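You operate a simulated robot arm through the tools that you are given. There is no shell and no other tool. Be economical: measure what you need, move in short steps, check, and stop when the job is done.

Carry out the task below with a simulated robot arm. There is one attempt and no reset: what you move stays moved.

TASK
Put things in order on the island top. At the end: the green melt pot from the island top stands on top of the clear empty jar; the bread roll from the island top stands on top of the yellow round cheese; the clear glass with a blue band stands where the green tin stood; the green tin stands where the bread roll stood; whatever was shut is shut again. Leave all else as you found it, and nothing knocked over.

It is judged by the outcome, as a careful person would: the job done as asked, and still so three seconds after it is handed in. It fails if anything else is knocked over, pushed out of place, dropped, spilled or broken.

THE ROBOT
A 6-joint arm with a two-finger parallel gripper, fixed in place. Base frame: the origin is at the foot of the arm, x ahead of it, y to its left, z up; the work surface is at about z = 0. Lengths are in m, angles in rad, forces in N, time in s.
With the tool pointing down near the work surface it reaches from about 0.18 to 0.46 m from the base axis. Its first joint turns from -1.222 to 1.222 rad. Payload 1.9 kg.
Tool frame: the origin (TCP) lies between the finger pads and is the grasp point; the fingertips stand 0.023 m ahead of it; z points along the fingers, y is the line along which they close. The gripper opens to 0.094 m. The fingers are 0.038 m wide and 0.01 m thick; the gripper's body (0.054 by 0.096 m) begins 0.039 m behind the TCP.
Orientation is that of the tool frame in the base frame, as a unit quaternion [x, y, z, w]. With the fingers straight down and closing along the base's y, the tool's x points along the base's -x, its y along +y and its z along -z.

THE INTERFACE
- The arm moves only by the tool jog_arm. Its argument "targets" is text: rows parted by semicolons, each of 7 numbers parted by spaces: the shift along the base's x, y, z in m, then the turn, a rotation vector about the base's x, y, z in rad, then the finger opening in m, from 0 to 0.094. In form: tx ty tz wx wy wz gripper; .... A call has 1 to 8 rows; each row shifts and turns the commanded pose from where the row before left it. A row lasts 0.2 s, in which the tool goes at most 0.05 m and 0.15 rad; a call with a longer step from one row to the next is refused whole, and so is a gripper value outside its range. A pose out of reach is approached as far as the arm can. The call stops where the force on the tool passes 40 N (or 10 N more than at its start, if that is more) or the arm is blocked; 0.2 s more then pass. The fingers move at their own pace (about 0.108 m/s each) and stop on an object; they squeeze with about 41 N. The grip force told is the motor's: it shows also when the fingers shut on nothing. Time passes only in rows, and 0.2 s behind the last, so rows that do not move let the fingers close. It gives the time, the measured TCP pose, the force on the tool (base axes), the opening and the grip force at its end, in the units of the frame above (readings bear some noise).
- Cameras (640 x 400 px; columns grow to the right, rows downward): "scene" is fixed at [0.0485, 0.3043, 0.4329]; the picture's right is [-0.84, -0.55, 0.00], its down [-0.27, 0.42, -0.87] and it looks along [0.47, -0.73, -0.50] (base axes); focal length 214 px, centre (320, 200). "wrist" rides on the gripper at [-0.039, 0, -0.044] in the tool frame; the picture's right is [0.00, -1.00, 0.00], its down [0.97, 0.00, -0.24] and it looks along [0.24, 0.00, 0.97] (tool axes); focal length 218 px, centre (320, 200).
- camera(camera): a new picture of that camera. No time passes.
- probe_pixels(camera, pixels): for up to 12 pixels [column, row] of the newest picture of that camera ("zoom" is the newest enlarged one), the place [x, y, z] in the base frame of the surface seen there, good to about 0.002 m. No time passes.
- inspect(camera, box): a new picture of the part [left, top, right, bottom] of that camera's present view, enlarged. No time passes.
- sign_off(): hands the job in; it is judged then, once.

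Work in short steps. Measure before you move; look again where a grasp or a placing could have gone wrong, and mend it. You have 80 turns and 54 pictures in all, the two below and enlarged ones among them. Open the gripper and draw the arm clear of the work before you hand the job in, unless the task says otherwise; then end with one line.

The tools are called after "Call:" by a JSON object that holds its "method" and its "body". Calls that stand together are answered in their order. jog_arm: Moves the arm, as the interface text tells. Its arguments: {"type":"object","properties":{"targets":{"type":"string"}},"required":["targets"]} The other tools are called the same way: camera (camera) takes a picture; probe_pixels (camera, pixels) gives the place of the surface under pixels of a picture; inspect (camera, box) takes an enlarged picture of a part of a camera's view; sign_off () hands the job in.

At the start:

```text
clock: 0.0
position: [0.3311, 0.0204, 0.3496]
orientation: [0.0, 1.0, 0.001, 0.001]
ft_force: [-0.2, 0.6, -0.5]
finger_gap: 0.094
gripper_force: 0.1
```

scene: 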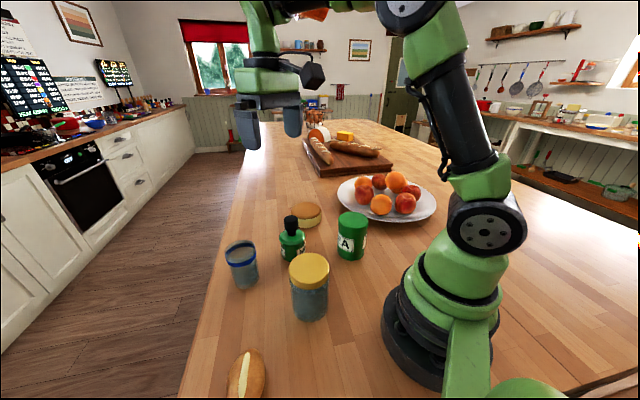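
wrist: 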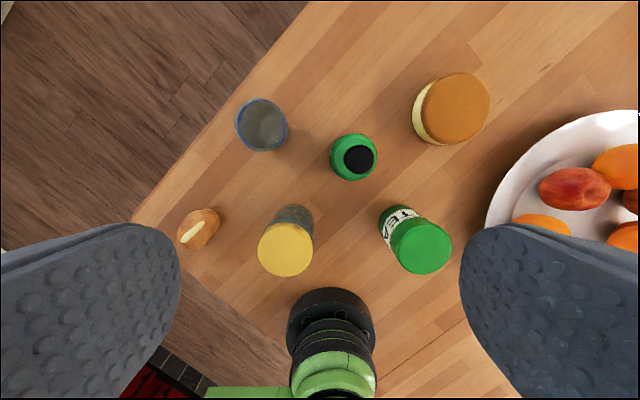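

I start by zooming in on the objects on the island to identify each one.

Call:
{"method": "inspect", "body": {"camera": "scene", "box": [200, 170, 400, 400]}}

Call:
{"method": "inspect", "body": {"camera": "wrist", "box": [150, 50, 510, 290]}}

```text
1.74 times, centred on (300, 285) of scene
```

zoom: 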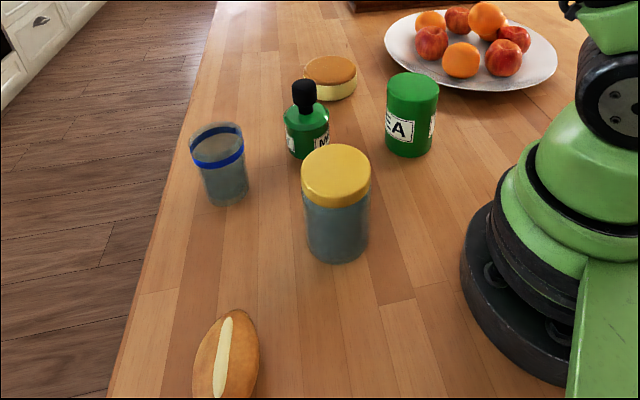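

```text
1.67 times, centred on (330, 170) of wrist
```

zoom: 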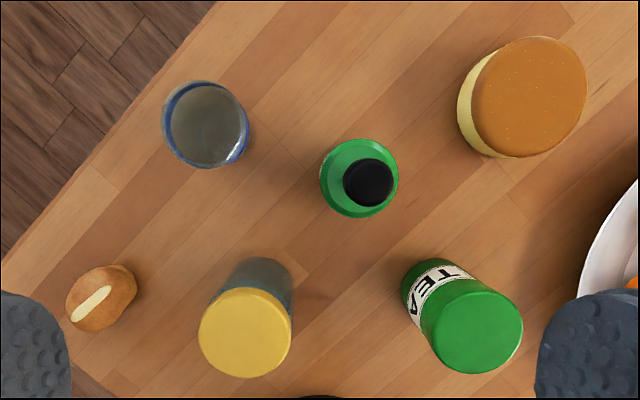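

The "ME…" labelled green pot with the black knob is the melt pot, and the jar with the yellow lid is the empty jar. I'm measuring tops and edges from the wrist zoom.

Call:
{"method": "probe_pixels", "body": {"camera": "zoom", "pixels": [[478, 330], [434, 330], [522, 332], [470, 372], [367, 182], [345, 182], [390, 182], [335, 165], [245, 332], [200, 332], [290, 332], [245, 376]]}}

Call:
{"method": "probe_pixels", "body": {"camera": "wrist", "pixels": [[456, 107], [425, 110], [489, 105], [455, 74], [455, 142], [264, 126], [238, 118], [287, 130], [182, 230], [217, 222], [198, 229], [198, 211]]}}

Call:
{"method": "probe_pixels", "body": {"camera": "scene", "pixels": [[240, 248], [242, 272], [245, 287], [228, 255], [257, 255], [310, 315], [245, 375], [260, 362], [236, 382], [247, 350], [291, 220], [292, 250]]}}

```text
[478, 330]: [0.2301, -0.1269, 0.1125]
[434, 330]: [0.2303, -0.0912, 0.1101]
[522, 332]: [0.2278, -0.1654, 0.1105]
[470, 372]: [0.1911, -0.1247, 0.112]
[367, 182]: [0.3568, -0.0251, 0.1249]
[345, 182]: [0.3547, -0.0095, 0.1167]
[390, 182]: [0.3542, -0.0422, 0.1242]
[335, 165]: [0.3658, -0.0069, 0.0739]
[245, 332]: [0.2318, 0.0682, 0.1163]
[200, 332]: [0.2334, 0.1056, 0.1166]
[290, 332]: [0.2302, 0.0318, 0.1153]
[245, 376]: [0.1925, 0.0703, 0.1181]
```

```text
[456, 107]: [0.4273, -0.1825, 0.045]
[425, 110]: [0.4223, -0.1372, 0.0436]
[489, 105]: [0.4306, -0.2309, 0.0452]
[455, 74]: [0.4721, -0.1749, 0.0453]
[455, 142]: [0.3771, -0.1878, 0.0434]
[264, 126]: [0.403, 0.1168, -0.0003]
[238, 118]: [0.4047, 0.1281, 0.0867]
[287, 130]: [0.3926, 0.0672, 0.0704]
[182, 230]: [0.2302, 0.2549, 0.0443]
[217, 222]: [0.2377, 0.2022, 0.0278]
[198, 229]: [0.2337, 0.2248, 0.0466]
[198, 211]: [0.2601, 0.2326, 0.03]
```

```text
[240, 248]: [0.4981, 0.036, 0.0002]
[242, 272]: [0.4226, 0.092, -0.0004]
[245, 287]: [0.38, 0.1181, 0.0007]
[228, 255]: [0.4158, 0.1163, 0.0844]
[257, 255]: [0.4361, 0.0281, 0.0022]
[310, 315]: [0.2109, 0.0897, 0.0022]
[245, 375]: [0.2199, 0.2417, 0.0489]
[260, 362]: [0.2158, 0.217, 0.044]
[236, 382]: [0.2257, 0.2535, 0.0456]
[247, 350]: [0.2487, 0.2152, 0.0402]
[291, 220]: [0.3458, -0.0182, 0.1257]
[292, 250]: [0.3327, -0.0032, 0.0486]
```

Next I take a closer look at the pot knob and roll shape, and find where the plate edge lies relative to the tin and cheese.

Call:
{"method": "inspect", "body": {"camera": "scene", "box": [265, 195, 345, 265]}}

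Call:
{"method": "probe_pixels", "body": {"camera": "zoom", "pixels": [[210, 170], [210, 230], [210, 270], [150, 330], [290, 330], [210, 400], [170, 260], [260, 260], [220, 240], [220, 290], [220, 330], [220, 370]]}}

Call:
{"method": "probe_pixels", "body": {"camera": "wrist", "pixels": [[486, 215], [500, 170], [530, 130], [560, 118], [540, 225], [180, 238], [204, 248], [190, 215], [219, 212], [208, 210], [186, 246], [220, 230]]}}

Call:
{"method": "inspect", "body": {"camera": "wrist", "box": [160, 190, 240, 260]}}

```text
5.71 times, centred on (305, 230) of scene
```

zoom: 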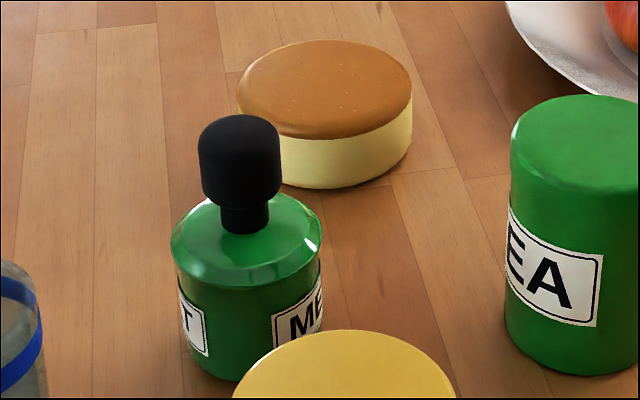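

```text
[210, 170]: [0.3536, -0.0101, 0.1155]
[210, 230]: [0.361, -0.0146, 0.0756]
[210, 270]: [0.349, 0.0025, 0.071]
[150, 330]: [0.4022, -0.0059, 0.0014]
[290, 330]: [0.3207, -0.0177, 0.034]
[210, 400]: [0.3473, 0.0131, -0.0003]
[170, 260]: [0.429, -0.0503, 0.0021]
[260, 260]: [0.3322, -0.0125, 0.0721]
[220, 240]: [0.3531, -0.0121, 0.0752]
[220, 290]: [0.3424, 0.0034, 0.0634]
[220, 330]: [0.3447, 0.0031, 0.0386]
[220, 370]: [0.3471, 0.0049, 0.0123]
```

```text
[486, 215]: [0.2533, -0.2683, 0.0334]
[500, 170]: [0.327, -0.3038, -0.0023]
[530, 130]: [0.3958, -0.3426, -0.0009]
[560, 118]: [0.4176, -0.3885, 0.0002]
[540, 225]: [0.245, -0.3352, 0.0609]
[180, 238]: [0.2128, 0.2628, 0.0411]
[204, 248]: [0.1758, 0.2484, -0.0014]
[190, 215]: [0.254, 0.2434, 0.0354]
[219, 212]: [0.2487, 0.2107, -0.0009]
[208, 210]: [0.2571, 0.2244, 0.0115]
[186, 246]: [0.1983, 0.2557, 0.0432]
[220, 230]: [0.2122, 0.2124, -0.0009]
```

```text
5.71 times, centred on (200, 225) of wrist
```

zoom: 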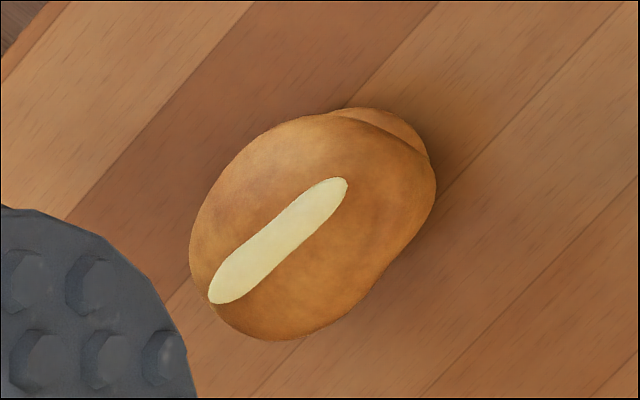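

Roll: centre about (0.228, 0.236), long axis along (0.7,-0.7), so I close radially along (0.7,0.7). I move above it while turning.

Call:
{"method": "jog_arm", "body": {"targets": "-0.0147 0.0309 -0.0214 0 0 -0.109 0.094;-0.0147 0.0309 -0.0214 0 0 -0.109 0.094;-0.0147 0.0309 -0.0214 0 0 -0.109 0.094;-0.0147 0.0309 -0.0214 0 0 -0.109 0.094;-0.0147 0.0309 -0.0214 0 0 -0.109 0.094;-0.0147 0.0309 -0.0214 0 0 -0.109 0.094;-0.0147 0.0309 -0.0214 0 0 -0.109 0.094"}}

Call:
{"method": "camera", "body": {"camera": "wrist"}}

```text
clock: 1.6
position: [0.2285, 0.2368, 0.2013]
orientation: [0.373, 0.928, 0.001, 0.0]
ft_force: [0.2, 0.3, -0.1]
finger_gap: 0.0941
gripper_force: 0.1
```

```text
47 pictures are left
```

wrist: 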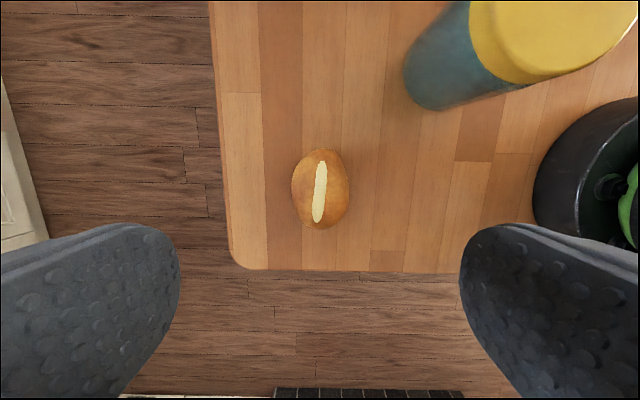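

The roll is at (320,190), centred between the fingers, with its centre at about (0.226, 0.239). I descend and close on it.

Call:
{"method": "jog_arm", "body": {"targets": "-0.0025 0.0022 -0.0433 0 0 0 0.094;0 0 -0.0433 0 0 0 0.094;0 0 -0.0433 0 0 0 0.094;0 0 -0.0420 0 0 0 0.094;0 0 0 0 0 0 0.03;0 0 0 0 0 0 0.03;0 0 0 0 0 0 0.03"}}

```text
clock: 3.2
position: [0.2245, 0.2403, 0.0271]
orientation: [0.372, 0.928, -0.001, 0.001]
ft_force: [-0.1, 0.3, 0.4]
finger_gap: 0.0544
gripper_force: 41.2
```

Gripped at 0.054. I lift it and begin the traverse to the cheese.

Call:
{"method": "jog_arm", "body": {"targets": "0 0 0.03 0 0 0 0.03;0 0 0.045 0 0 0 0.03;0 0 0.045 0 0 0 0.03;0 0 0.045 0 0 0 0.03;0.0201 -0.042 0 0 0 0 0.03;0.0201 -0.042 0 0 0 0 0.03;0.0201 -0.042 0 0 0 0 0.03;0.0201 -0.042 0 0 0 0 0.03"}}

Call:
{"method": "jog_arm", "body": {"targets": "0.0201 -0.042 0 0 0 0 0.03;0.0201 -0.042 0 0 0 0 0.03;0.0201 -0.042 0 0 0 0 0.03;0.0201 -0.042 0 0 0 0 0.03;0.0201 -0.042 0 0 0 0 0.03;0.0201 -0.042 0 0 0 0 0.03;0 0 -0.03 0 0 0 0.03;0 0 -0.02 0 0 0 0.03"}}

Call:
{"method": "camera", "body": {"camera": "wrist"}}

Call:
{"method": "camera", "body": {"camera": "scene"}}

```text
clock: 5.0
position: [0.3068, 0.0715, 0.1912]
orientation: [0.372, 0.928, 0.0, 0.0]
ft_force: [-0.1, 0.3, -0.6]
finger_gap: 0.0543
gripper_force: 40.8
```

```text
clock: 6.8
position: [0.4212, -0.1756, 0.1407]
orientation: [0.371, 0.928, -0.001, 0.001]
ft_force: [0.0, 0.0, -0.8]
finger_gap: 0.0542
gripper_force: 40.8
out of reach, approached as far as the arm can: row 6
```

```text
46 pictures are left
```

wrist: 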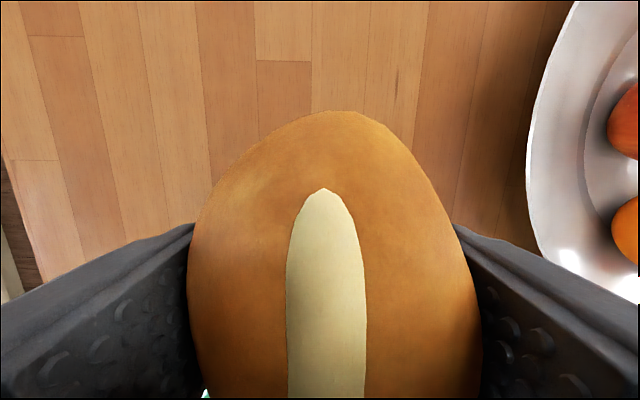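

```text
45 pictures are left
```

scene: 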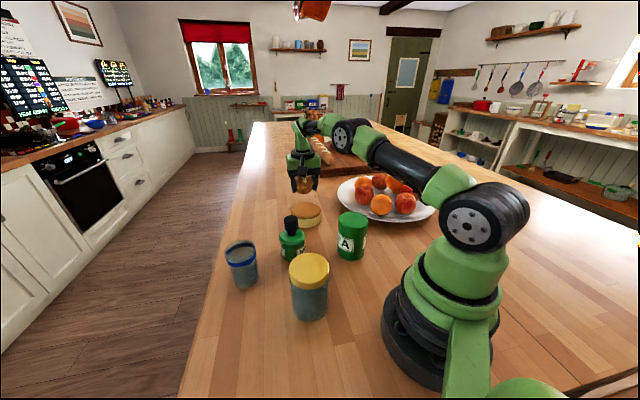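

The roll is above the cheese, about 7 mm short because of reach. I'm lowering toward a TCP height of 0.076 and checking.

Call:
{"method": "jog_arm", "body": {"targets": "0 0 -0.025 0 0 0 0.03;0 0 -0.025 0 0 0 0.03;0 0 -0.01 0 0 0 0.03;0 0 0 0 0 0 0.03"}}

Call:
{"method": "inspect", "body": {"camera": "scene", "box": [265, 160, 345, 240]}}

```text
clock: 7.8
position: [0.4203, -0.1743, 0.0816]
orientation: [0.372, 0.928, 0.0, 0.001]
ft_force: [-0.2, 0.1, -0.9]
finger_gap: 0.0542
gripper_force: 41.1
```

```text
5.00 times, centred on (305, 200) of scene
```

zoom: 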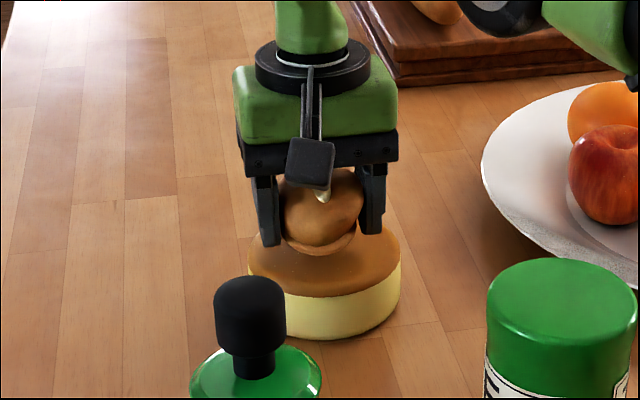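

Still about 8 mm short of the cheese centre; I nudge outward and lower to contact.

Call:
{"method": "jog_arm", "body": {"targets": "0.005 -0.006 0 0 0 0 0.03;0 0 -0.004 0 0 0 0.03;0 0 0 0 0 0 0.03"}}

```text
clock: 8.6
position: [0.4242, -0.1809, 0.0776]
orientation: [0.373, 0.928, -0.001, 0.002]
ft_force: [-0.6, -0.6, -0.8]
finger_gap: 0.0546
gripper_force: 40.9
```

Now at (0.424,-0.181), on centre. I lower in small steps until contact.

Call:
{"method": "jog_arm", "body": {"targets": "0 0 -0.003 0 0 0 0.03;0 0 -0.002 0 0 0 0.03;0 0 0 0 0 0 0.03"}}

Call:
{"method": "inspect", "body": {"camera": "scene", "box": [285, 180, 325, 230]}}

```text
clock: 9.4
position: [0.4241, -0.1802, 0.0741]
orientation: [0.373, 0.928, 0.001, 0.002]
ft_force: [0.3, 0.4, -1.1]
finger_gap: 0.0544
gripper_force: 41.3
```

```text
8.00 times, centred on (305, 205) of scene
```

zoom: 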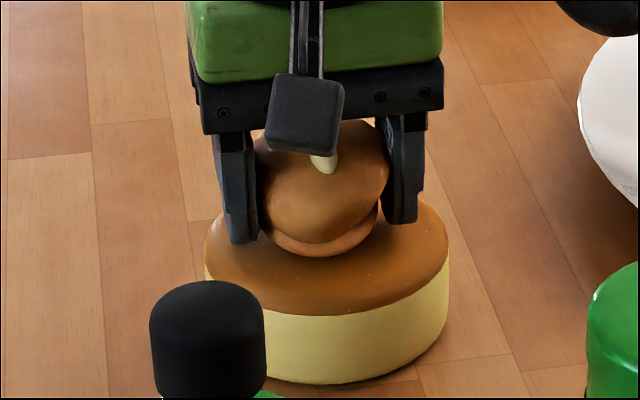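

No contact yet; I go another 2 mm down.

Call:
{"method": "jog_arm", "body": {"targets": "0 0 -0.001 0 0 0 0.03;0 0 -0.001 0 0 0 0.03;0 0 0 0 0 0 0.03"}}

```text
clock: 10.2
position: [0.4236, -0.1801, 0.0734]
orientation: [0.372, 0.928, 0.0, 0.001]
ft_force: [-0.9, 0.2, -0.5]
finger_gap: 0.0541
gripper_force: 40.6
```

Call:
{"method": "jog_arm", "body": {"targets": "0 0 -0.001 0 0 0 0.03;0 0 -0.001 0 0 0 0.03;0 0 0 0 0 0 0.03"}}

```text
clock: 11.0
position: [0.4253, -0.1814, 0.0716]
orientation: [0.371, 0.929, 0.0, 0.004]
ft_force: [0.2, 4.1, 26.0]
finger_gap: 0.0543
gripper_force: 40.9
```

Contact (26 N). I ease up a touch, open gradually, and lift clear.

Call:
{"method": "jog_arm", "body": {"targets": "0 0 0.001 0 0 0 0.03;0 0 0 0 0 0 0.064;0 0 0 0 0 0 0.09;0 0 0.03 0 0 0 0.09;0 0 0.045 0 0 0 0.09;0 0 0.045 0 0 0 0.09"}}

Call:
{"method": "camera", "body": {"camera": "wrist"}}

Call:
{"method": "inspect", "body": {"camera": "scene", "box": [265, 160, 385, 280]}}

```text
clock: 12.4
position: [0.4198, -0.1773, 0.1895]
orientation: [0.372, 0.928, 0.001, 0.001]
ft_force: [-0.6, 0.1, 0.8]
finger_gap: 0.0901
gripper_force: 0.0
out of reach, approached as far as the arm can: row 5, 6
```

```text
42 pictures are left
```

wrist: 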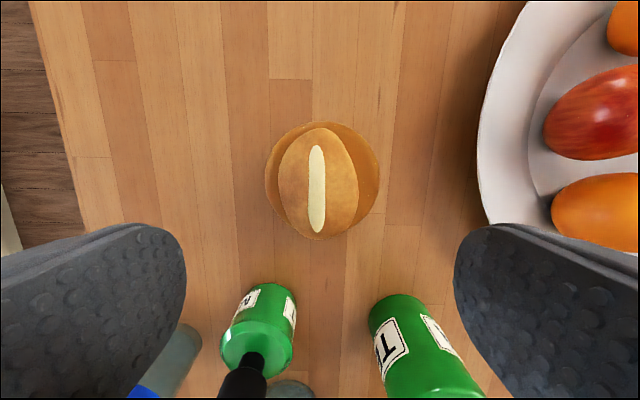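

```text
3.33 times, centred on (325, 220) of scene
```

zoom: 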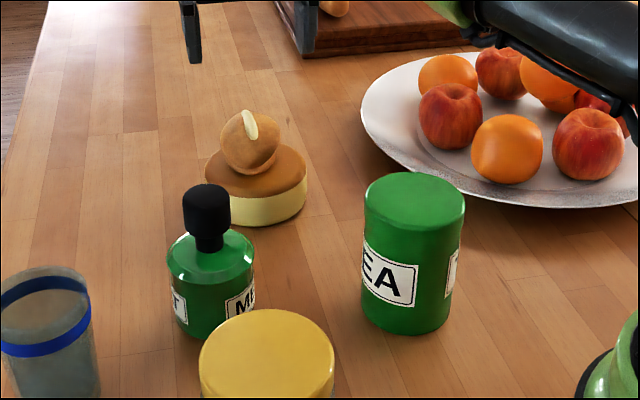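

The roll sits centred on the cheese. Now I move above the tin (0.229,-0.128).

Call:
{"method": "jog_arm", "body": {"targets": "-0.0382 0.0097 0 0 0 0 0.094;-0.0382 0.0097 0 0 0 0 0.094;-0.0382 0.0097 0 0 0 0 0.094;-0.0382 0.0097 0 0 0 0 0.094;-0.0382 0.0097 0 0 0 0 0.094"}}

Call:
{"method": "camera", "body": {"camera": "wrist"}}

```text
clock: 13.6
position: [0.413, -0.1835, 0.1995]
orientation: [0.372, 0.928, 0.0, 0.0]
ft_force: [0.1, 0.1, -1.4]
finger_gap: 0.094
gripper_force: 0.0
out of reach, approached as far as the arm can: row 1, 2, 3, 4, 5
```

```text
40 pictures are left
```

wrist: 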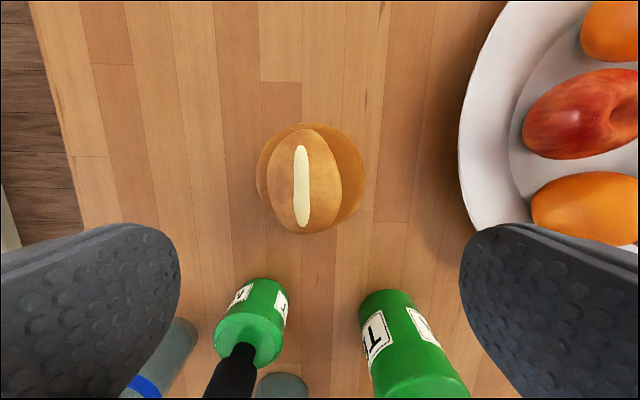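

The arm stuck near its outstretched limit. I lower slightly to a well-reachable pose and see how the command behaves.

Call:
{"method": "jog_arm", "body": {"targets": "0 0 -0.02 0 0 0 0.094;0 0 -0.02 0 0 0 0.094"}}

```text
clock: 14.2
position: [0.4187, -0.1861, 0.1604]
orientation: [0.372, 0.928, -0.001, 0.0]
ft_force: [-0.4, 0.0, 0.7]
finger_gap: 0.094
gripper_force: 0.0
out of reach, approached as far as the arm can: row 2
```

Call:
{"method": "jog_arm", "body": {"targets": "-0.01 0.004 -0.01 0 0 0 0.094;-0.01 0.004 0 0 0 0 0.094"}}

```text
clock: 14.8
position: [0.4196, -0.1855, 0.1506]
orientation: [0.372, 0.928, 0.0, 0.001]
ft_force: [-0.5, 0.9, 0.0]
finger_gap: 0.0941
gripper_force: 0.1
out of reach, approached as far as the arm can: row 1, 2
```

The arm seems held at its fully stretched limit. I'll descend a little (tips still above the roll at 0.092) to leave that stretched state.

Call:
{"method": "jog_arm", "body": {"targets": "0 0 -0.01 0 0 0 0.094;0 0 -0.005 0 0 0 0.094"}}

```text
clock: 15.4
position: [0.4206, -0.1871, 0.1353]
orientation: [0.372, 0.928, 0.0, -0.002]
ft_force: [0.4, -0.2, 1.2]
finger_gap: 0.0941
gripper_force: 0.0
```

Call:
{"method": "jog_arm", "body": {"targets": "-0.01 0.0045 0 0 0 0 0.094"}}

```text
clock: 15.8
position: [0.4209, -0.1857, 0.1366]
orientation: [0.372, 0.928, 0.0, 0.0]
ft_force: [-0.3, 0.5, 0.7]
finger_gap: 0.0937
gripper_force: 0.0
out of reach, approached as far as the arm can: row 1
```

Call:
{"method": "jog_arm", "body": {"targets": "0 0 -0.01 0 0 0 0.094;0 0 -0.009 0 0 0 0.094;-0.004 0.002 0 0 0 0 0.094"}}

```text
clock: 16.6
position: [0.4209, -0.1873, 0.1185]
orientation: [0.373, 0.928, 0.001, 0.0]
ft_force: [-0.1, 0.0, 0.8]
finger_gap: 0.0939
gripper_force: 0.0
out of reach, approached as far as the arm can: row 3
```

Inward moves seem trapped at the straight-elbow limit. I try a small outward stretch at the present height, followed by an inward step, to free the elbow.

Call:
{"method": "jog_arm", "body": {"targets": "0.015 -0.007 0.01 0 0 0 0.094;-0.01 0.0045 0 0 0 0 0.094;-0.01 0.0045 0 0 0 0 0.094"}}

Call:
{"method": "camera", "body": {"camera": "scene"}}

```text
clock: 17.4
position: [0.4215, -0.1866, 0.1274]
orientation: [0.373, 0.928, 0.0, 0.0]
ft_force: [-0.6, -1.4, -0.3]
finger_gap: 0.0942
gripper_force: 0.0
out of reach, approached as far as the arm can: row 1, 2, 3
```

```text
39 pictures are left
```

scene: 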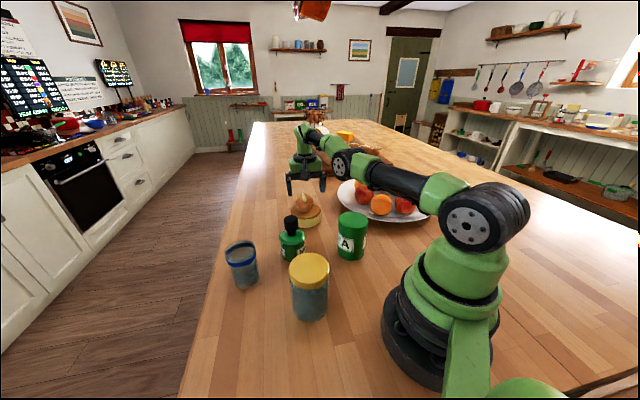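

Call:
{"method": "jog_arm", "body": {"targets": "0 0 0.045 0 0 0 0.094;0.04 -0.018 0.02 0 0 0 0.094;-0.04 0.018 0 0 0 0 0.094;-0.04 0.018 0 0 0 0 0.094"}}

```text
clock: 18.4
position: [0.4199, -0.1787, 0.1778]
orientation: [0.373, 0.928, 0.0, -0.001]
ft_force: [-0.8, 0.1, -0.7]
finger_gap: 0.0938
gripper_force: 0.1
out of reach, approached as far as the arm can: row 1, 2, 3, 4
```

Inward steps alone don't free it; I test whether a small tilt (fingers pointing slightly outward) does, staying high above the roll.

Call:
{"method": "jog_arm", "body": {"targets": "0 0 0 -0.041 -0.091 0 0.094;-0.01 0.0045 0 0 0 0 0.094;-0.02 0.009 0 0 0 0 0.094"}}

```text
clock: 19.2
position: [0.4344, -0.1861, 0.1814]
orientation: [0.371, 0.927, -0.001, 0.05]
ft_force: [0.0, 0.4, -0.1]
finger_gap: 0.0938
gripper_force: 0.0
out of reach, approached as far as the arm can: row 1, 2, 3
```

The wrist centre refuses to come inward (elbow at straight singularity). I alternate overstretch and inward rows of varied size at this safe height to pop the elbow back.

Call:
{"method": "jog_arm", "body": {"targets": "0.044 -0.0195 0 0 0 0 0.094;-0.044 0.0195 0 0 0 0 0.094;0.035 -0.0156 0 0 0 0 0.094;-0.044 0.0195 0 0 0 0 0.094;0.027 -0.012 0.02 0 0 0 0.094;-0.044 0.0195 0 0 0 0 0.094;0.018 -0.008 -0.01 0 0 0 0.094;-0.044 0.0195 0 0 0 0 0.094"}}

```text
clock: 21.0
position: [0.3661, -0.1442, 0.1847]
orientation: [0.372, 0.927, -0.002, 0.051]
ft_force: [-0.2, 0.1, -0.4]
finger_gap: 0.094
gripper_force: 0.0
out of reach, approached as far as the arm can: row 1, 2, 3, 4, 5
```

Freed. I level the tool and move above the tin.

Call:
{"method": "jog_arm", "body": {"targets": "-0.0343 0.004 0.0013 0.041 0.091 0 0.094;-0.0343 0.004 0.0013 0 0 0 0.094;-0.0343 0.004 0.0013 0 0 0 0.094;-0.0343 0.004 0.0013 0 0 0 0.094"}}

Call:
{"method": "camera", "body": {"camera": "wrist"}}

```text
clock: 22.0
position: [0.2308, -0.1314, 0.1896]
orientation: [0.373, 0.928, 0.0, 0.0]
ft_force: [-0.5, 0.8, -0.9]
finger_gap: 0.0941
gripper_force: 0.1
```

```text
38 pictures are left
```

wrist: 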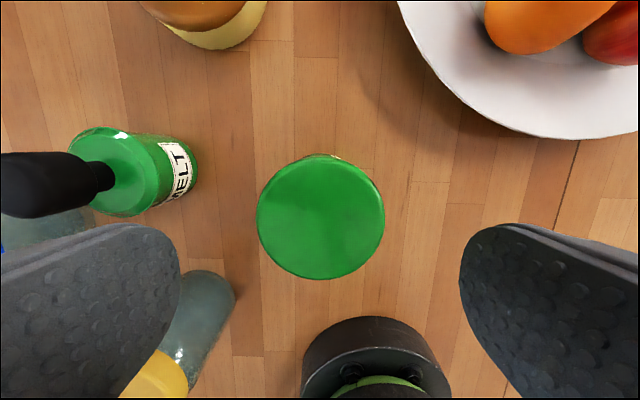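

The tin top is centred at (320,217). I descend to z=0.08 and grip.

Call:
{"method": "jog_arm", "body": {"targets": "0 0 -0.04 0 0 0 0.094;0 0 -0.04 0 0 0 0.094;0 0 -0.03 0 0 0 0.094;0 0 0 0 0 0 0.05;0 0 0 0 0 0 0.05;0 0 0 0 0 0 0.05;0 0 0.01 0 0 0 0.05;0 0 0.03 0 0 0 0.05"}}

Call:
{"method": "inspect", "body": {"camera": "scene", "box": [285, 150, 425, 290]}}

```text
clock: 23.8
position: [0.2327, -0.1315, 0.1191]
orientation: [0.372, 0.928, 0.0, 0.001]
ft_force: [0.1, 0.5, -2.5]
finger_gap: 0.0746
gripper_force: 41.2
```

```text
2.86 times, centred on (355, 220) of scene
```

zoom: 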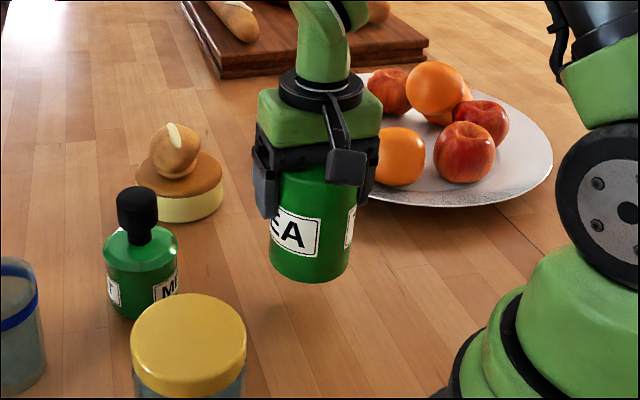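

Tin held, bottom about 0.04 up. I raise it to clear the jar, then carry it along y to the roll's old spot.

Call:
{"method": "jog_arm", "body": {"targets": "0 0 0.038 0 0 0 0.05;0 0 0.038 0 0 0 0.05;0 0 0.04 0 0 0 0.05"}}

Call:
{"method": "jog_arm", "body": {"targets": "-0.0008 0.0463 0 0 0 0 0.05;-0.0008 0.0463 0 0 0 0 0.05;-0.0008 0.0463 0 0 0 0 0.05;-0.0008 0.0463 0 0 0 0 0.05;-0.0008 0.0463 0 0 0 0 0.05;-0.0008 0.0463 0 0 0 0 0.05;-0.0008 0.0463 0 0 0 0 0.05;-0.0008 0.0463 0 0 0 0 0.05"}}

```text
clock: 24.6
position: [0.2315, -0.1333, 0.2367]
orientation: [0.372, 0.928, 0.001, 0.001]
ft_force: [0.7, -0.3, -1.8]
finger_gap: 0.0745
gripper_force: 41.2
```

```text
clock: 26.4
position: [0.227, 0.2403, 0.2347]
orientation: [0.373, 0.928, 0.0, 0.0]
ft_force: [0.3, -0.1, -2.3]
finger_gap: 0.0747
gripper_force: 41.4
```

At (0.227,0.240). I lower toward the table.

Call:
{"method": "jog_arm", "body": {"targets": "0 0 -0.045 0 0 0 0.05;0 0 -0.045 0 0 0 0.05;0 0 -0.04 0 0 0 0.05;0 0 -0.018 0 0 0 0.05;0 0 -0.004 0 0 0 0.05;0 0 0 0 0 0 0.05"}}

```text
clock: 27.8
position: [0.2251, 0.2393, 0.0812]
orientation: [0.372, 0.928, 0.0, 0.002]
ft_force: [0.1, 0.0, -2.1]
finger_gap: 0.0743
gripper_force: 41.0
```

Call:
{"method": "jog_arm", "body": {"targets": "0 0 -0.001 0 0 0 0.05;0 0 -0.001 0 0 0 0.05;0 0 0 0 0 0 0.05"}}

```text
clock: 28.6
position: [0.225, 0.2378, 0.0808]
orientation: [0.372, 0.928, 0.0, 0.001]
ft_force: [0.4, 0.4, -3.8]
finger_gap: 0.0745
gripper_force: 40.9
```

Call:
{"method": "jog_arm", "body": {"targets": "0 0 -0.001 0 0 0 0.05;0 0 -0.001 0 0 0 0.05;0 0 0 0 0 0 0.05"}}

```text
clock: 29.4
position: [0.2257, 0.2393, 0.0792]
orientation: [0.373, 0.928, 0.0, 0.001]
ft_force: [-0.3, -0.1, -1.5]
finger_gap: 0.0744
gripper_force: 41.3
```

Call:
{"method": "jog_arm", "body": {"targets": "0 0 -0.001 0 0 0 0.05;0 0 -0.001 0 0 0 0.05;0 0 0 0 0 0 0.05"}}

```text
clock: 30.2
position: [0.2275, 0.2375, 0.0774]
orientation: [0.374, 0.927, 0.001, 0.0]
ft_force: [-9.4, 1.4, 19.7]
finger_gap: 0.0743
gripper_force: 40.8
```

Table contact (20 N). I ease, open and lift, then look.

Call:
{"method": "jog_arm", "body": {"targets": "0 0 0.001 0 0 0 0.05;0 0 0 0 0 0 0.08;0 0 0 0 0 0 0.094;0 0 0.03 0 0 0 0.094;0 0 0.045 0 0 0 0.094;0 0 0.045 0 0 0 0.094"}}

Call:
{"method": "camera", "body": {"camera": "scene"}}

Call:
{"method": "camera", "body": {"camera": "wrist"}}

```text
clock: 31.6
position: [0.2257, 0.2377, 0.1979]
orientation: [0.373, 0.928, 0.0, 0.0]
ft_force: [0.0, 0.5, 0.2]
finger_gap: 0.0942
gripper_force: 0.1
```

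```text
36 pictures are left
```

scene: 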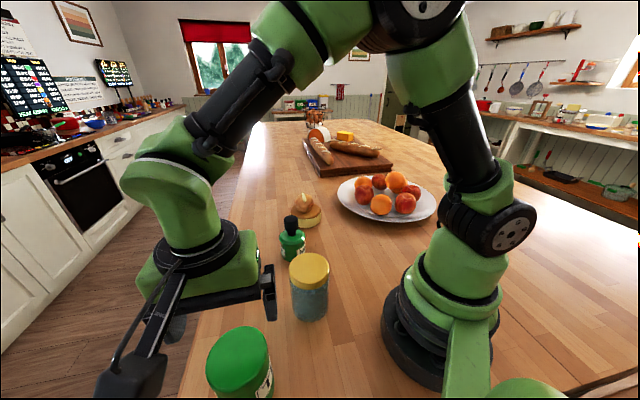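

```text
35 pictures are left
```

wrist: 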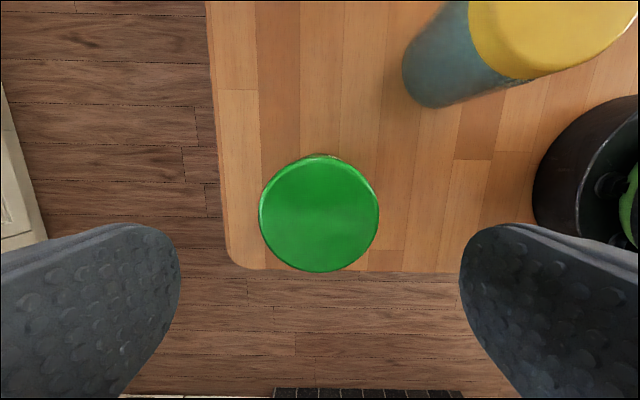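

The tin stands well. Next I move above the glass at roughly (0.392, 0.10).

Call:
{"method": "jog_arm", "body": {"targets": "0.0332 -0.0276 -0.004 0 0 0 0.094;0.0332 -0.0276 -0.004 0 0 0 0.094;0.0332 -0.0276 -0.004 0 0 0 0.094;0.0332 -0.0276 -0.004 0 0 0 0.094;0.0332 -0.0276 -0.004 0 0 0 0.094"}}

Call:
{"method": "camera", "body": {"camera": "wrist"}}

```text
clock: 32.8
position: [0.3918, 0.0996, 0.1793]
orientation: [0.373, 0.928, 0.0, 0.0]
ft_force: [0.4, -1.0, 0.3]
finger_gap: 0.0938
gripper_force: 0.1
```

```text
34 pictures are left
```

wrist: 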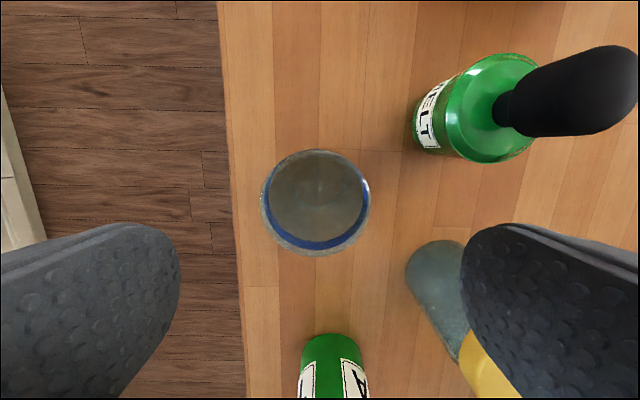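

The glass rim is centred at (316,202), about 4 mm off in +x, 0.071 wide. I descend with that correction and grip.

Call:
{"method": "jog_arm", "body": {"targets": "0.0045 -0.001 -0.033 0 0 0 0.094;0 0 -0.045 0 0 0 0.094;0 0 -0.045 0 0 0 0.094;0 0 0 0 0 0 0.05;0 0 0 0 0 0 0.05;0 0 0 0 0 0 0.05;0 0 0.01 0 0 0 0.05;0 0 0.03 0 0 0 0.05"}}

Call:
{"method": "inspect", "body": {"camera": "scene", "box": [180, 170, 320, 310]}}

```text
clock: 33.8
position: [0.3964, 0.0984, 0.0593]
orientation: [0.373, 0.928, 0.004, 0.003]
ft_force: [0.4, 0.7, 4.4]
finger_gap: 0.063
gripper_force: 13.5
stopped in row 4: the force on the tool passed its limit (the readings are from after the stop); the commanded pose is now the measured one
```

```text
2.86 times, centred on (250, 240) of scene
```

zoom: 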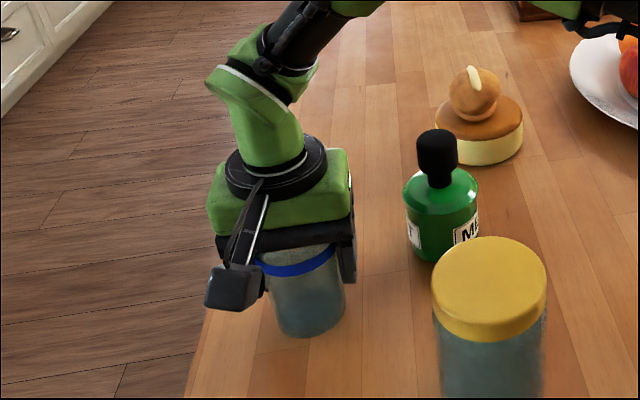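

The force tripped during closing, with the palm probably touching the rim. I reopen a bit, raise 6 mm and look at contact before regripping.

Call:
{"method": "jog_arm", "body": {"targets": "0 0 0 0 0 0 0.085;0 0 0.003 0 0 0 0.094;0 0 0.004 0 0 0 0.094;0 0 0 0 0 0 0.094"}}

Call:
{"method": "camera", "body": {"camera": "wrist"}}

Call:
{"method": "inspect", "body": {"camera": "scene", "box": [200, 205, 290, 295]}}

```text
clock: 34.8
position: [0.3943, 0.0981, 0.0662]
orientation: [0.373, 0.928, 0.003, 0.003]
ft_force: [-0.6, 0.0, 0.2]
finger_gap: 0.0939
gripper_force: 0.0
```

```text
32 pictures are left
```

wrist: 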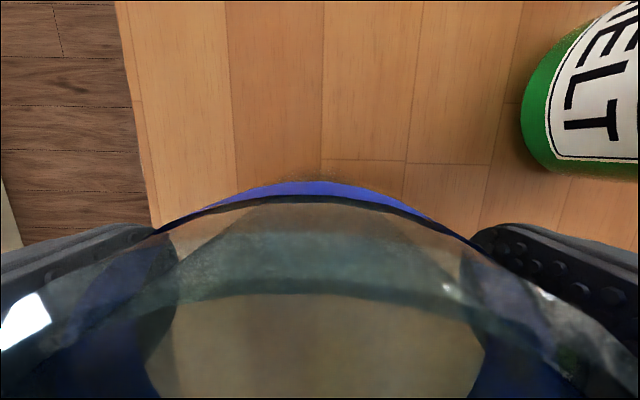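

```text
4.44 times, centred on (245, 250) of scene
```

zoom: 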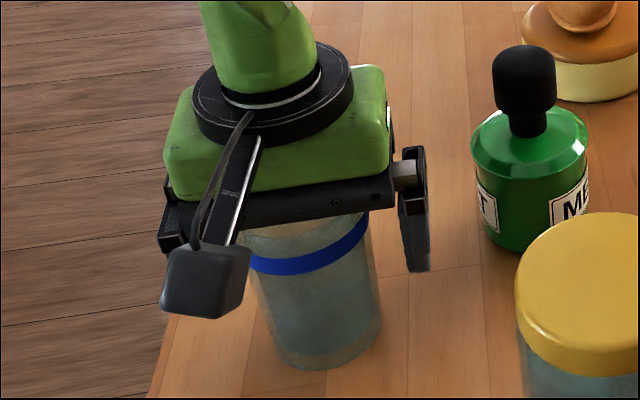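

The glass is upright and centred between the fingers. I close at z=0.066 and lift a little.

Call:
{"method": "jog_arm", "body": {"targets": "0 0 0 0 0 0 0.08;0 0 0 0 0 0 0.068;0 0 0 0 0 0 0.055;0 0 0 0 0 0 0.05;0 0 0 0 0 0 0.05"}}

```text
clock: 36.0
position: [0.3956, 0.0988, 0.0663]
orientation: [0.373, 0.928, 0.003, 0.003]
ft_force: [1.9, 0.9, 1.1]
finger_gap: 0.0625
gripper_force: 40.8
```

Gripped at 0.0625. I lift to 0.216 with a pause partway.

Call:
{"method": "jog_arm", "body": {"targets": "0 0 0.01 0 0 0 0.05;0 0 0.04 0 0 0 0.05;0 0 0.05 0 0 0 0.05;0 0 0.05 0 0 0 0.05"}}

Call:
{"method": "inspect", "body": {"camera": "scene", "box": [160, 130, 320, 290]}}

```text
clock: 37.0
position: [0.3965, 0.1009, 0.2164]
orientation: [0.373, 0.928, 0.002, 0.002]
ft_force: [0.3, 0.2, -1.5]
finger_gap: 0.0627
gripper_force: 40.7
```

```text
2.50 times, centred on (240, 210) of scene
```

zoom: 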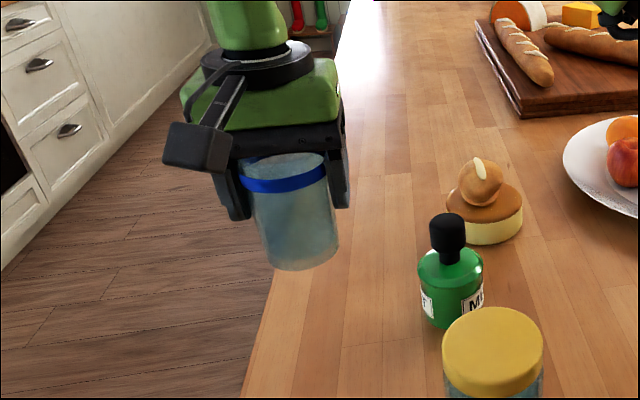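

Held level. I carry it to the tin's old spot.

Call:
{"method": "jog_arm", "body": {"targets": "-0.0237 -0.0329 0 0 0 0 0.05;-0.0237 -0.0329 0 0 0 0 0.05;-0.0237 -0.0329 0 0 0 0 0.05;-0.0237 -0.0329 0 0 0 0 0.05;-0.0237 -0.0329 0 0 0 0 0.05;-0.0237 -0.0329 0 0 0 0 0.05;-0.0237 -0.0329 0 0 0 0 0.05"}}

Call:
{"method": "jog_arm", "body": {"targets": "0 0 -0.045 0 0 0 0.05;0 0 -0.045 0 0 0 0.05;0 0 -0.04 0 0 0 0.05;0 0 -0.014 0 0 0 0.05;0 0 0 0 0 0 0.05"}}

```text
clock: 38.6
position: [0.2291, -0.1302, 0.2178]
orientation: [0.372, 0.928, 0.002, 0.003]
ft_force: [-0.2, -0.3, -2.4]
finger_gap: 0.0625
gripper_force: 40.6
```

```text
clock: 39.8
position: [0.2309, -0.1302, 0.0715]
orientation: [0.373, 0.928, 0.003, 0.003]
ft_force: [0.0, 0.1, -1.9]
finger_gap: 0.0625
gripper_force: 41.1
```

Call:
{"method": "jog_arm", "body": {"targets": "0 0 -0.002 0 0 0 0.05;0 0 -0.001 0 0 0 0.05;0 0 -0.001 0 0 0 0.05;0 0 0 0 0 0 0.05"}}

```text
clock: 40.8
position: [0.2293, -0.1308, 0.0666]
orientation: [0.373, 0.928, 0.003, 0.003]
ft_force: [0.1, 1.1, -2.9]
finger_gap: 0.0627
gripper_force: 41.1
```

Call:
{"method": "jog_arm", "body": {"targets": "0 0 -0.001 0 0 0 0.05;0 0 -0.0005 0 0 0 0.05;0 0 0 0 0 0 0.05"}}

```text
clock: 41.6
position: [0.2296, -0.1309, 0.0656]
orientation: [0.373, 0.928, 0.002, 0.002]
ft_force: [0.2, -0.7, -2.4]
finger_gap: 0.0626
gripper_force: 40.8
```

Call:
{"method": "jog_arm", "body": {"targets": "0 0 -0.001 0 0 0 0.05;0 0 -0.0005 0 0 0 0.05;0 0 0 0 0 0 0.05"}}

```text
clock: 42.4
position: [0.2305, -0.1304, 0.0659]
orientation: [0.373, 0.928, 0.003, 0.004]
ft_force: [2.1, 7.6, 20.7]
finger_gap: 0.0625
gripper_force: 40.8
```

Contact. I ease, open, and lift straight up, then look.

Call:
{"method": "jog_arm", "body": {"targets": "0 0 0.001 0 0 0 0.05;0 0 0 0 0 0 0.075;0 0 0 0 0 0 0.094;0 0 0.03 0 0 0 0.094;0 0 0.045 0 0 0 0.094;0 0 0.05 0 0 0 0.094"}}

Call:
{"method": "camera", "body": {"camera": "scene"}}

Call:
{"method": "camera", "body": {"camera": "wrist"}}

```text
clock: 43.8
position: [0.2288, -0.1309, 0.1906]
orientation: [0.373, 0.928, 0.002, 0.003]
ft_force: [0.7, 0.6, 0.1]
finger_gap: 0.094
gripper_force: 0.0
```

```text
29 pictures are left
```

scene: 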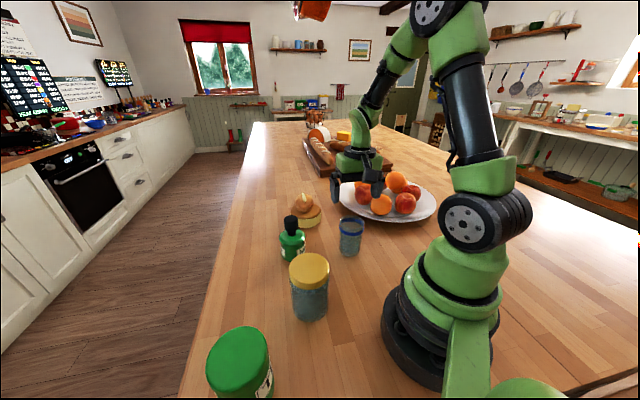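

```text
28 pictures are left
```

wrist: 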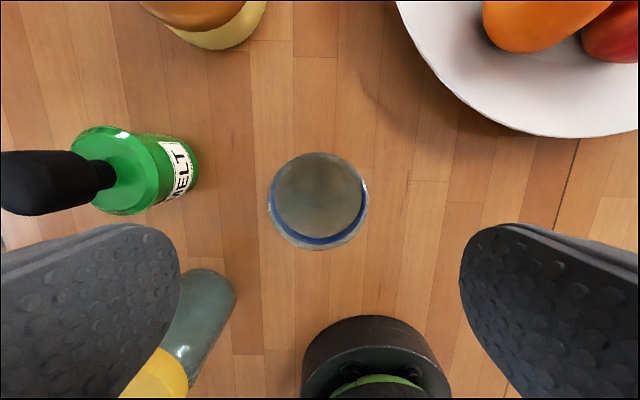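

The glass stands where the tin was. Now I move above the pot (0.355,-0.026).

Call:
{"method": "jog_arm", "body": {"targets": "0.0315 0.026 0.005 0 0 0 0.094;0.0315 0.026 0.005 0 0 0 0.094;0.0315 0.026 0.005 0 0 0 0.094;0.0315 0.026 0.005 0 0 0 0.094"}}

Call:
{"method": "camera", "body": {"camera": "wrist"}}

```text
clock: 44.8
position: [0.3544, -0.0266, 0.211]
orientation: [0.372, 0.928, 0.002, 0.002]
ft_force: [0.1, -0.1, -0.4]
finger_gap: 0.0942
gripper_force: 0.0
```

```text
27 pictures are left
```

wrist: 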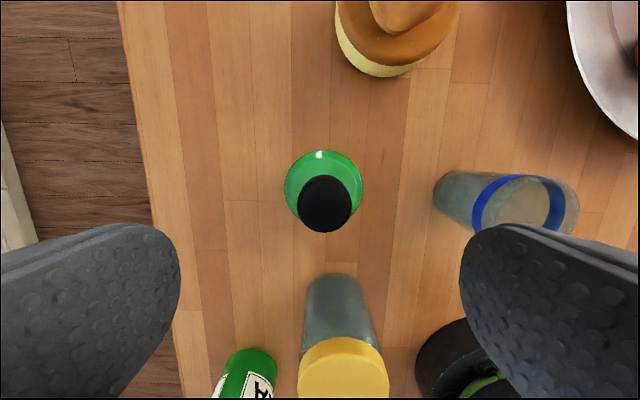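

The knob is centred at (325,204), about 4 mm toward -y. I descend to z=0.105 (tips just above the shoulder) and grip the knob.

Call:
{"method": "jog_arm", "body": {"targets": "0 -0.004 -0.036 0 0 0 0.094;0 0 -0.045 0 0 0 0.094;0 0 -0.025 0 0 0 0.094;0 0 0 0 0 0 0.05;0 0 0 0 0 0 0.03;0 0 0 0 0 0 0.02;0 0 0 0 0 0 0.02"}}

Call:
{"method": "inspect", "body": {"camera": "scene", "box": [240, 180, 340, 280]}}

```text
clock: 46.4
position: [0.3552, -0.0311, 0.1031]
orientation: [0.373, 0.928, 0.003, 0.003]
ft_force: [0.4, -0.2, -0.3]
finger_gap: 0.0344
gripper_force: 41.2
```

```text
4.00 times, centred on (290, 230) of scene
```

zoom: 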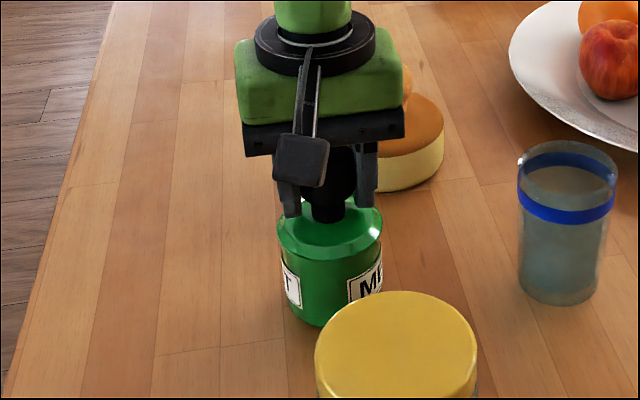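

Firm on the knob (0.034). I lift 1 cm and see whether the whole pot follows.

Call:
{"method": "jog_arm", "body": {"targets": "0 0 0.005 0 0 0 0.02;0 0 0.007 0 0 0 0.02;0 0 0 0 0 0 0.02"}}

Call:
{"method": "inspect", "body": {"camera": "scene", "box": [240, 180, 340, 280]}}

```text
clock: 47.2
position: [0.3545, -0.0301, 0.1156]
orientation: [0.373, 0.928, 0.003, 0.003]
ft_force: [0.3, -0.4, -2.7]
finger_gap: 0.0346
gripper_force: 40.9
```

```text
4.00 times, centred on (290, 230) of scene
```

zoom: 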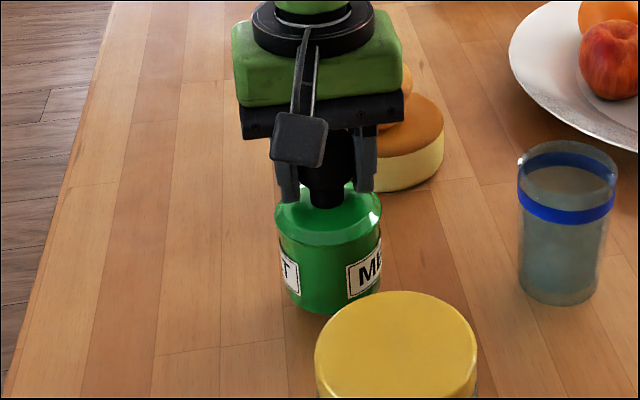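

The whole pot lifts and hangs straight. I re-measure the jar lid's rim for accurate placing.

Call:
{"method": "inspect", "body": {"camera": "scene", "box": [280, 240, 340, 300]}}

Call:
{"method": "probe_pixels", "body": {"camera": "scene", "pixels": [[310, 270], [292, 268], [327, 268], [310, 256], [310, 284]]}}

Call:
{"method": "jog_arm", "body": {"targets": "0 0 0.045 0 0 0 0.02;0 0 0.045 0 0 0 0.02;0 0 0.045 0 0 0 0.02"}}

```text
6.67 times, centred on (310, 270) of scene
```

zoom: 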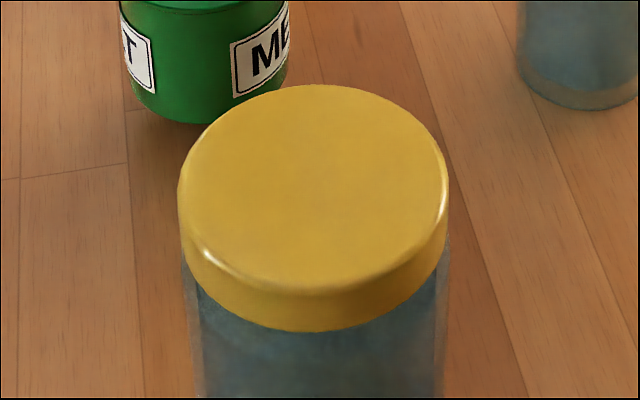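

```text
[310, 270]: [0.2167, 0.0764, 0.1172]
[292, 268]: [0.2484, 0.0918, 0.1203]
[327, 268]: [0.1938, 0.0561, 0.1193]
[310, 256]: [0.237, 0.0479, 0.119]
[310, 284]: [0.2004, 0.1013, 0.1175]
```

```text
clock: 48.0
position: [0.3564, -0.0319, 0.2508]
orientation: [0.373, 0.928, 0.002, 0.003]
ft_force: [-0.8, -0.3, -1.9]
finger_gap: 0.0345
gripper_force: 40.5
```

Two cameras disagree by ~1 cm on the jar centre: (0.231,0.069) from wrist, (0.222,0.073) from scene. With the pot held high (bottom ~0.148), I pass over the jar to get a close wrist view.

Call:
{"method": "jog_arm", "body": {"targets": "-0.0325 0.0275 0 0 0 0 0.02;-0.0325 0.0275 0 0 0 0 0.02;-0.0325 0.0275 0 0 0 0 0.02;-0.0325 0.0275 0 0 0 0 0.02;-0.0325 0.0275 0 0 0 0 0.02;-0.0325 0.0275 0 0 0 0 0.02"}}

Call:
{"method": "camera", "body": {"camera": "wrist"}}

```text
clock: 49.4
position: [0.1586, 0.1327, 0.2504]
orientation: [0.373, 0.928, 0.002, 0.003]
ft_force: [0.3, -0.4, -2.2]
finger_gap: 0.0346
gripper_force: 41.6
```

```text
23 pictures are left
```

wrist: 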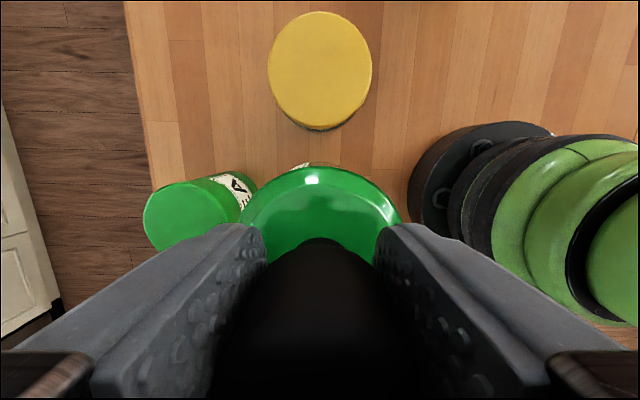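

Call:
{"method": "probe_pixels", "body": {"camera": "wrist", "pixels": [[320, 70], [270, 70], [369, 70], [320, 15], [320, 122], [285, 35], [355, 35], [285, 105], [355, 105]]}}

```text
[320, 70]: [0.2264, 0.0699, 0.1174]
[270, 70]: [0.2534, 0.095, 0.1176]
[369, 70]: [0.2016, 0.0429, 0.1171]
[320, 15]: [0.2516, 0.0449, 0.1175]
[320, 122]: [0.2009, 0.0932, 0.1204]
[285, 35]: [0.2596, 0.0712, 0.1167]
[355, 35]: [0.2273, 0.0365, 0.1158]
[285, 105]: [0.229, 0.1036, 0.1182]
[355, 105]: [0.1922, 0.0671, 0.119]
```

The wrist view gives the lid centre as (0.227, 0.070), radius 0.037. I move over it and lower close to contact height (TCP about 0.221).

Call:
{"method": "jog_arm", "body": {"targets": "0.0334 -0.032 0 0 0 0 0.02;0.0333 -0.032 0 0 0 0 0.02;0 0 -0.012 0 0 0 0.02;0 0 -0.01 0 0 0 0.02;0 0 0 0 0 0 0.02"}}

Call:
{"method": "inspect", "body": {"camera": "scene", "box": [260, 210, 360, 310]}}

```text
clock: 50.6
position: [0.227, 0.0693, 0.2298]
orientation: [0.373, 0.928, 0.002, 0.003]
ft_force: [0.7, 0.0, -2.7]
finger_gap: 0.0346
gripper_force: 41.2
```

```text
4.00 times, centred on (310, 260) of scene
```

zoom: 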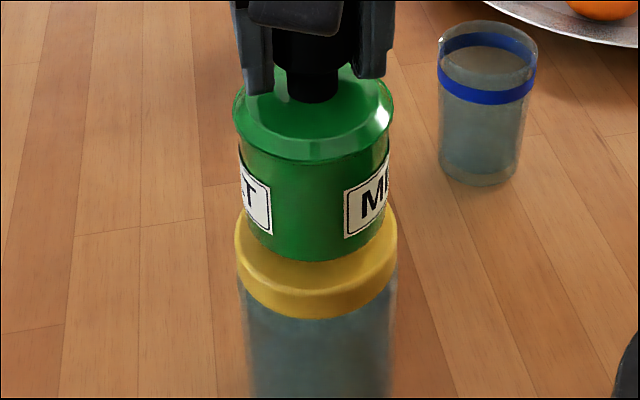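

Well aligned. I lower in small steps to contact.

Call:
{"method": "jog_arm", "body": {"targets": "0 0 -0.003 0 0 0 0.02;0 0 -0.002 0 0 0 0.02;0 0 -0.001 0 0 0 0.02;0 0 0 0 0 0 0.02"}}

```text
clock: 51.6
position: [0.2271, 0.0695, 0.2233]
orientation: [0.373, 0.928, 0.003, 0.003]
ft_force: [-0.2, -0.5, -1.7]
finger_gap: 0.0347
gripper_force: 40.6
```

Call:
{"method": "jog_arm", "body": {"targets": "0 0 -0.001 0 0 0 0.02;0 0 -0.001 0 0 0 0.02;0 0 0 0 0 0 0.02"}}

```text
clock: 52.4
position: [0.2282, 0.0687, 0.2212]
orientation: [0.374, 0.928, 0.003, 0.003]
ft_force: [0.7, -1.2, -2.3]
finger_gap: 0.0346
gripper_force: 41.3
```

Call:
{"method": "jog_arm", "body": {"targets": "0 0 -0.001 0 0 0 0.02;0 0 -0.0005 0 0 0 0.02;0 0 0 0 0 0 0.02"}}

```text
clock: 53.2
position: [0.2275, 0.0703, 0.2217]
orientation: [0.373, 0.928, 0.003, 0.005]
ft_force: [-3.7, -1.5, 38.3]
finger_gap: 0.0345
gripper_force: 40.7
```

Contact. I ease 1.5 mm, then open and lift straight up.

Call:
{"method": "jog_arm", "body": {"targets": "0 0 0.0013 0 0 0 0.02;0 0 0 0 0 0 0.042;0 0 0 0 0 0 0.07;0 0 0 0 0 0 0.09;0 0 0.03 0 0 0 0.09;0 0 0.045 0 0 0 0.09"}}

Call:
{"method": "camera", "body": {"camera": "scene"}}

Call:
{"method": "camera", "body": {"camera": "wrist"}}

```text
clock: 54.6
position: [0.226, 0.0714, 0.2961]
orientation: [0.373, 0.928, 0.003, 0.003]
ft_force: [-1.3, 0.9, 0.5]
finger_gap: 0.0899
gripper_force: 0.1
```

```text
21 pictures are left
```

scene: 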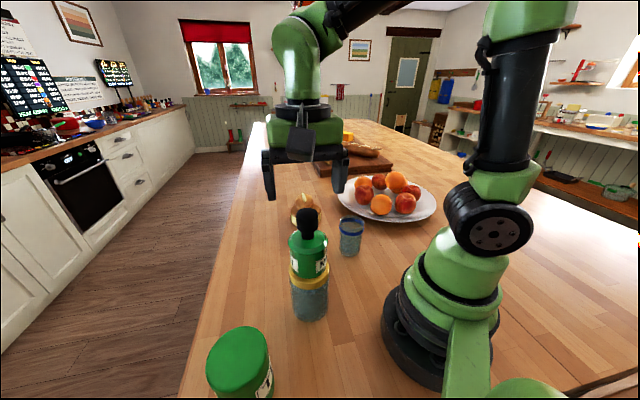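

```text
20 pictures are left
```

wrist: 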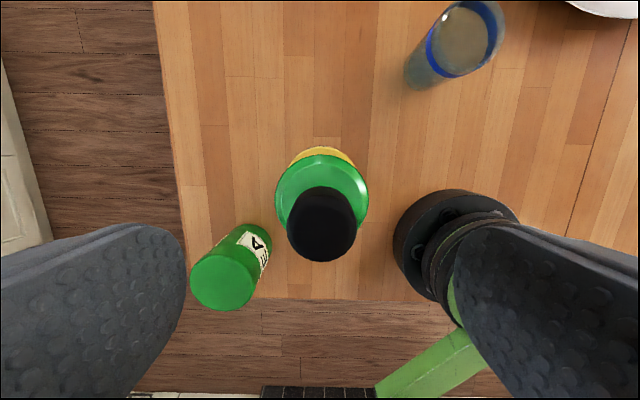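

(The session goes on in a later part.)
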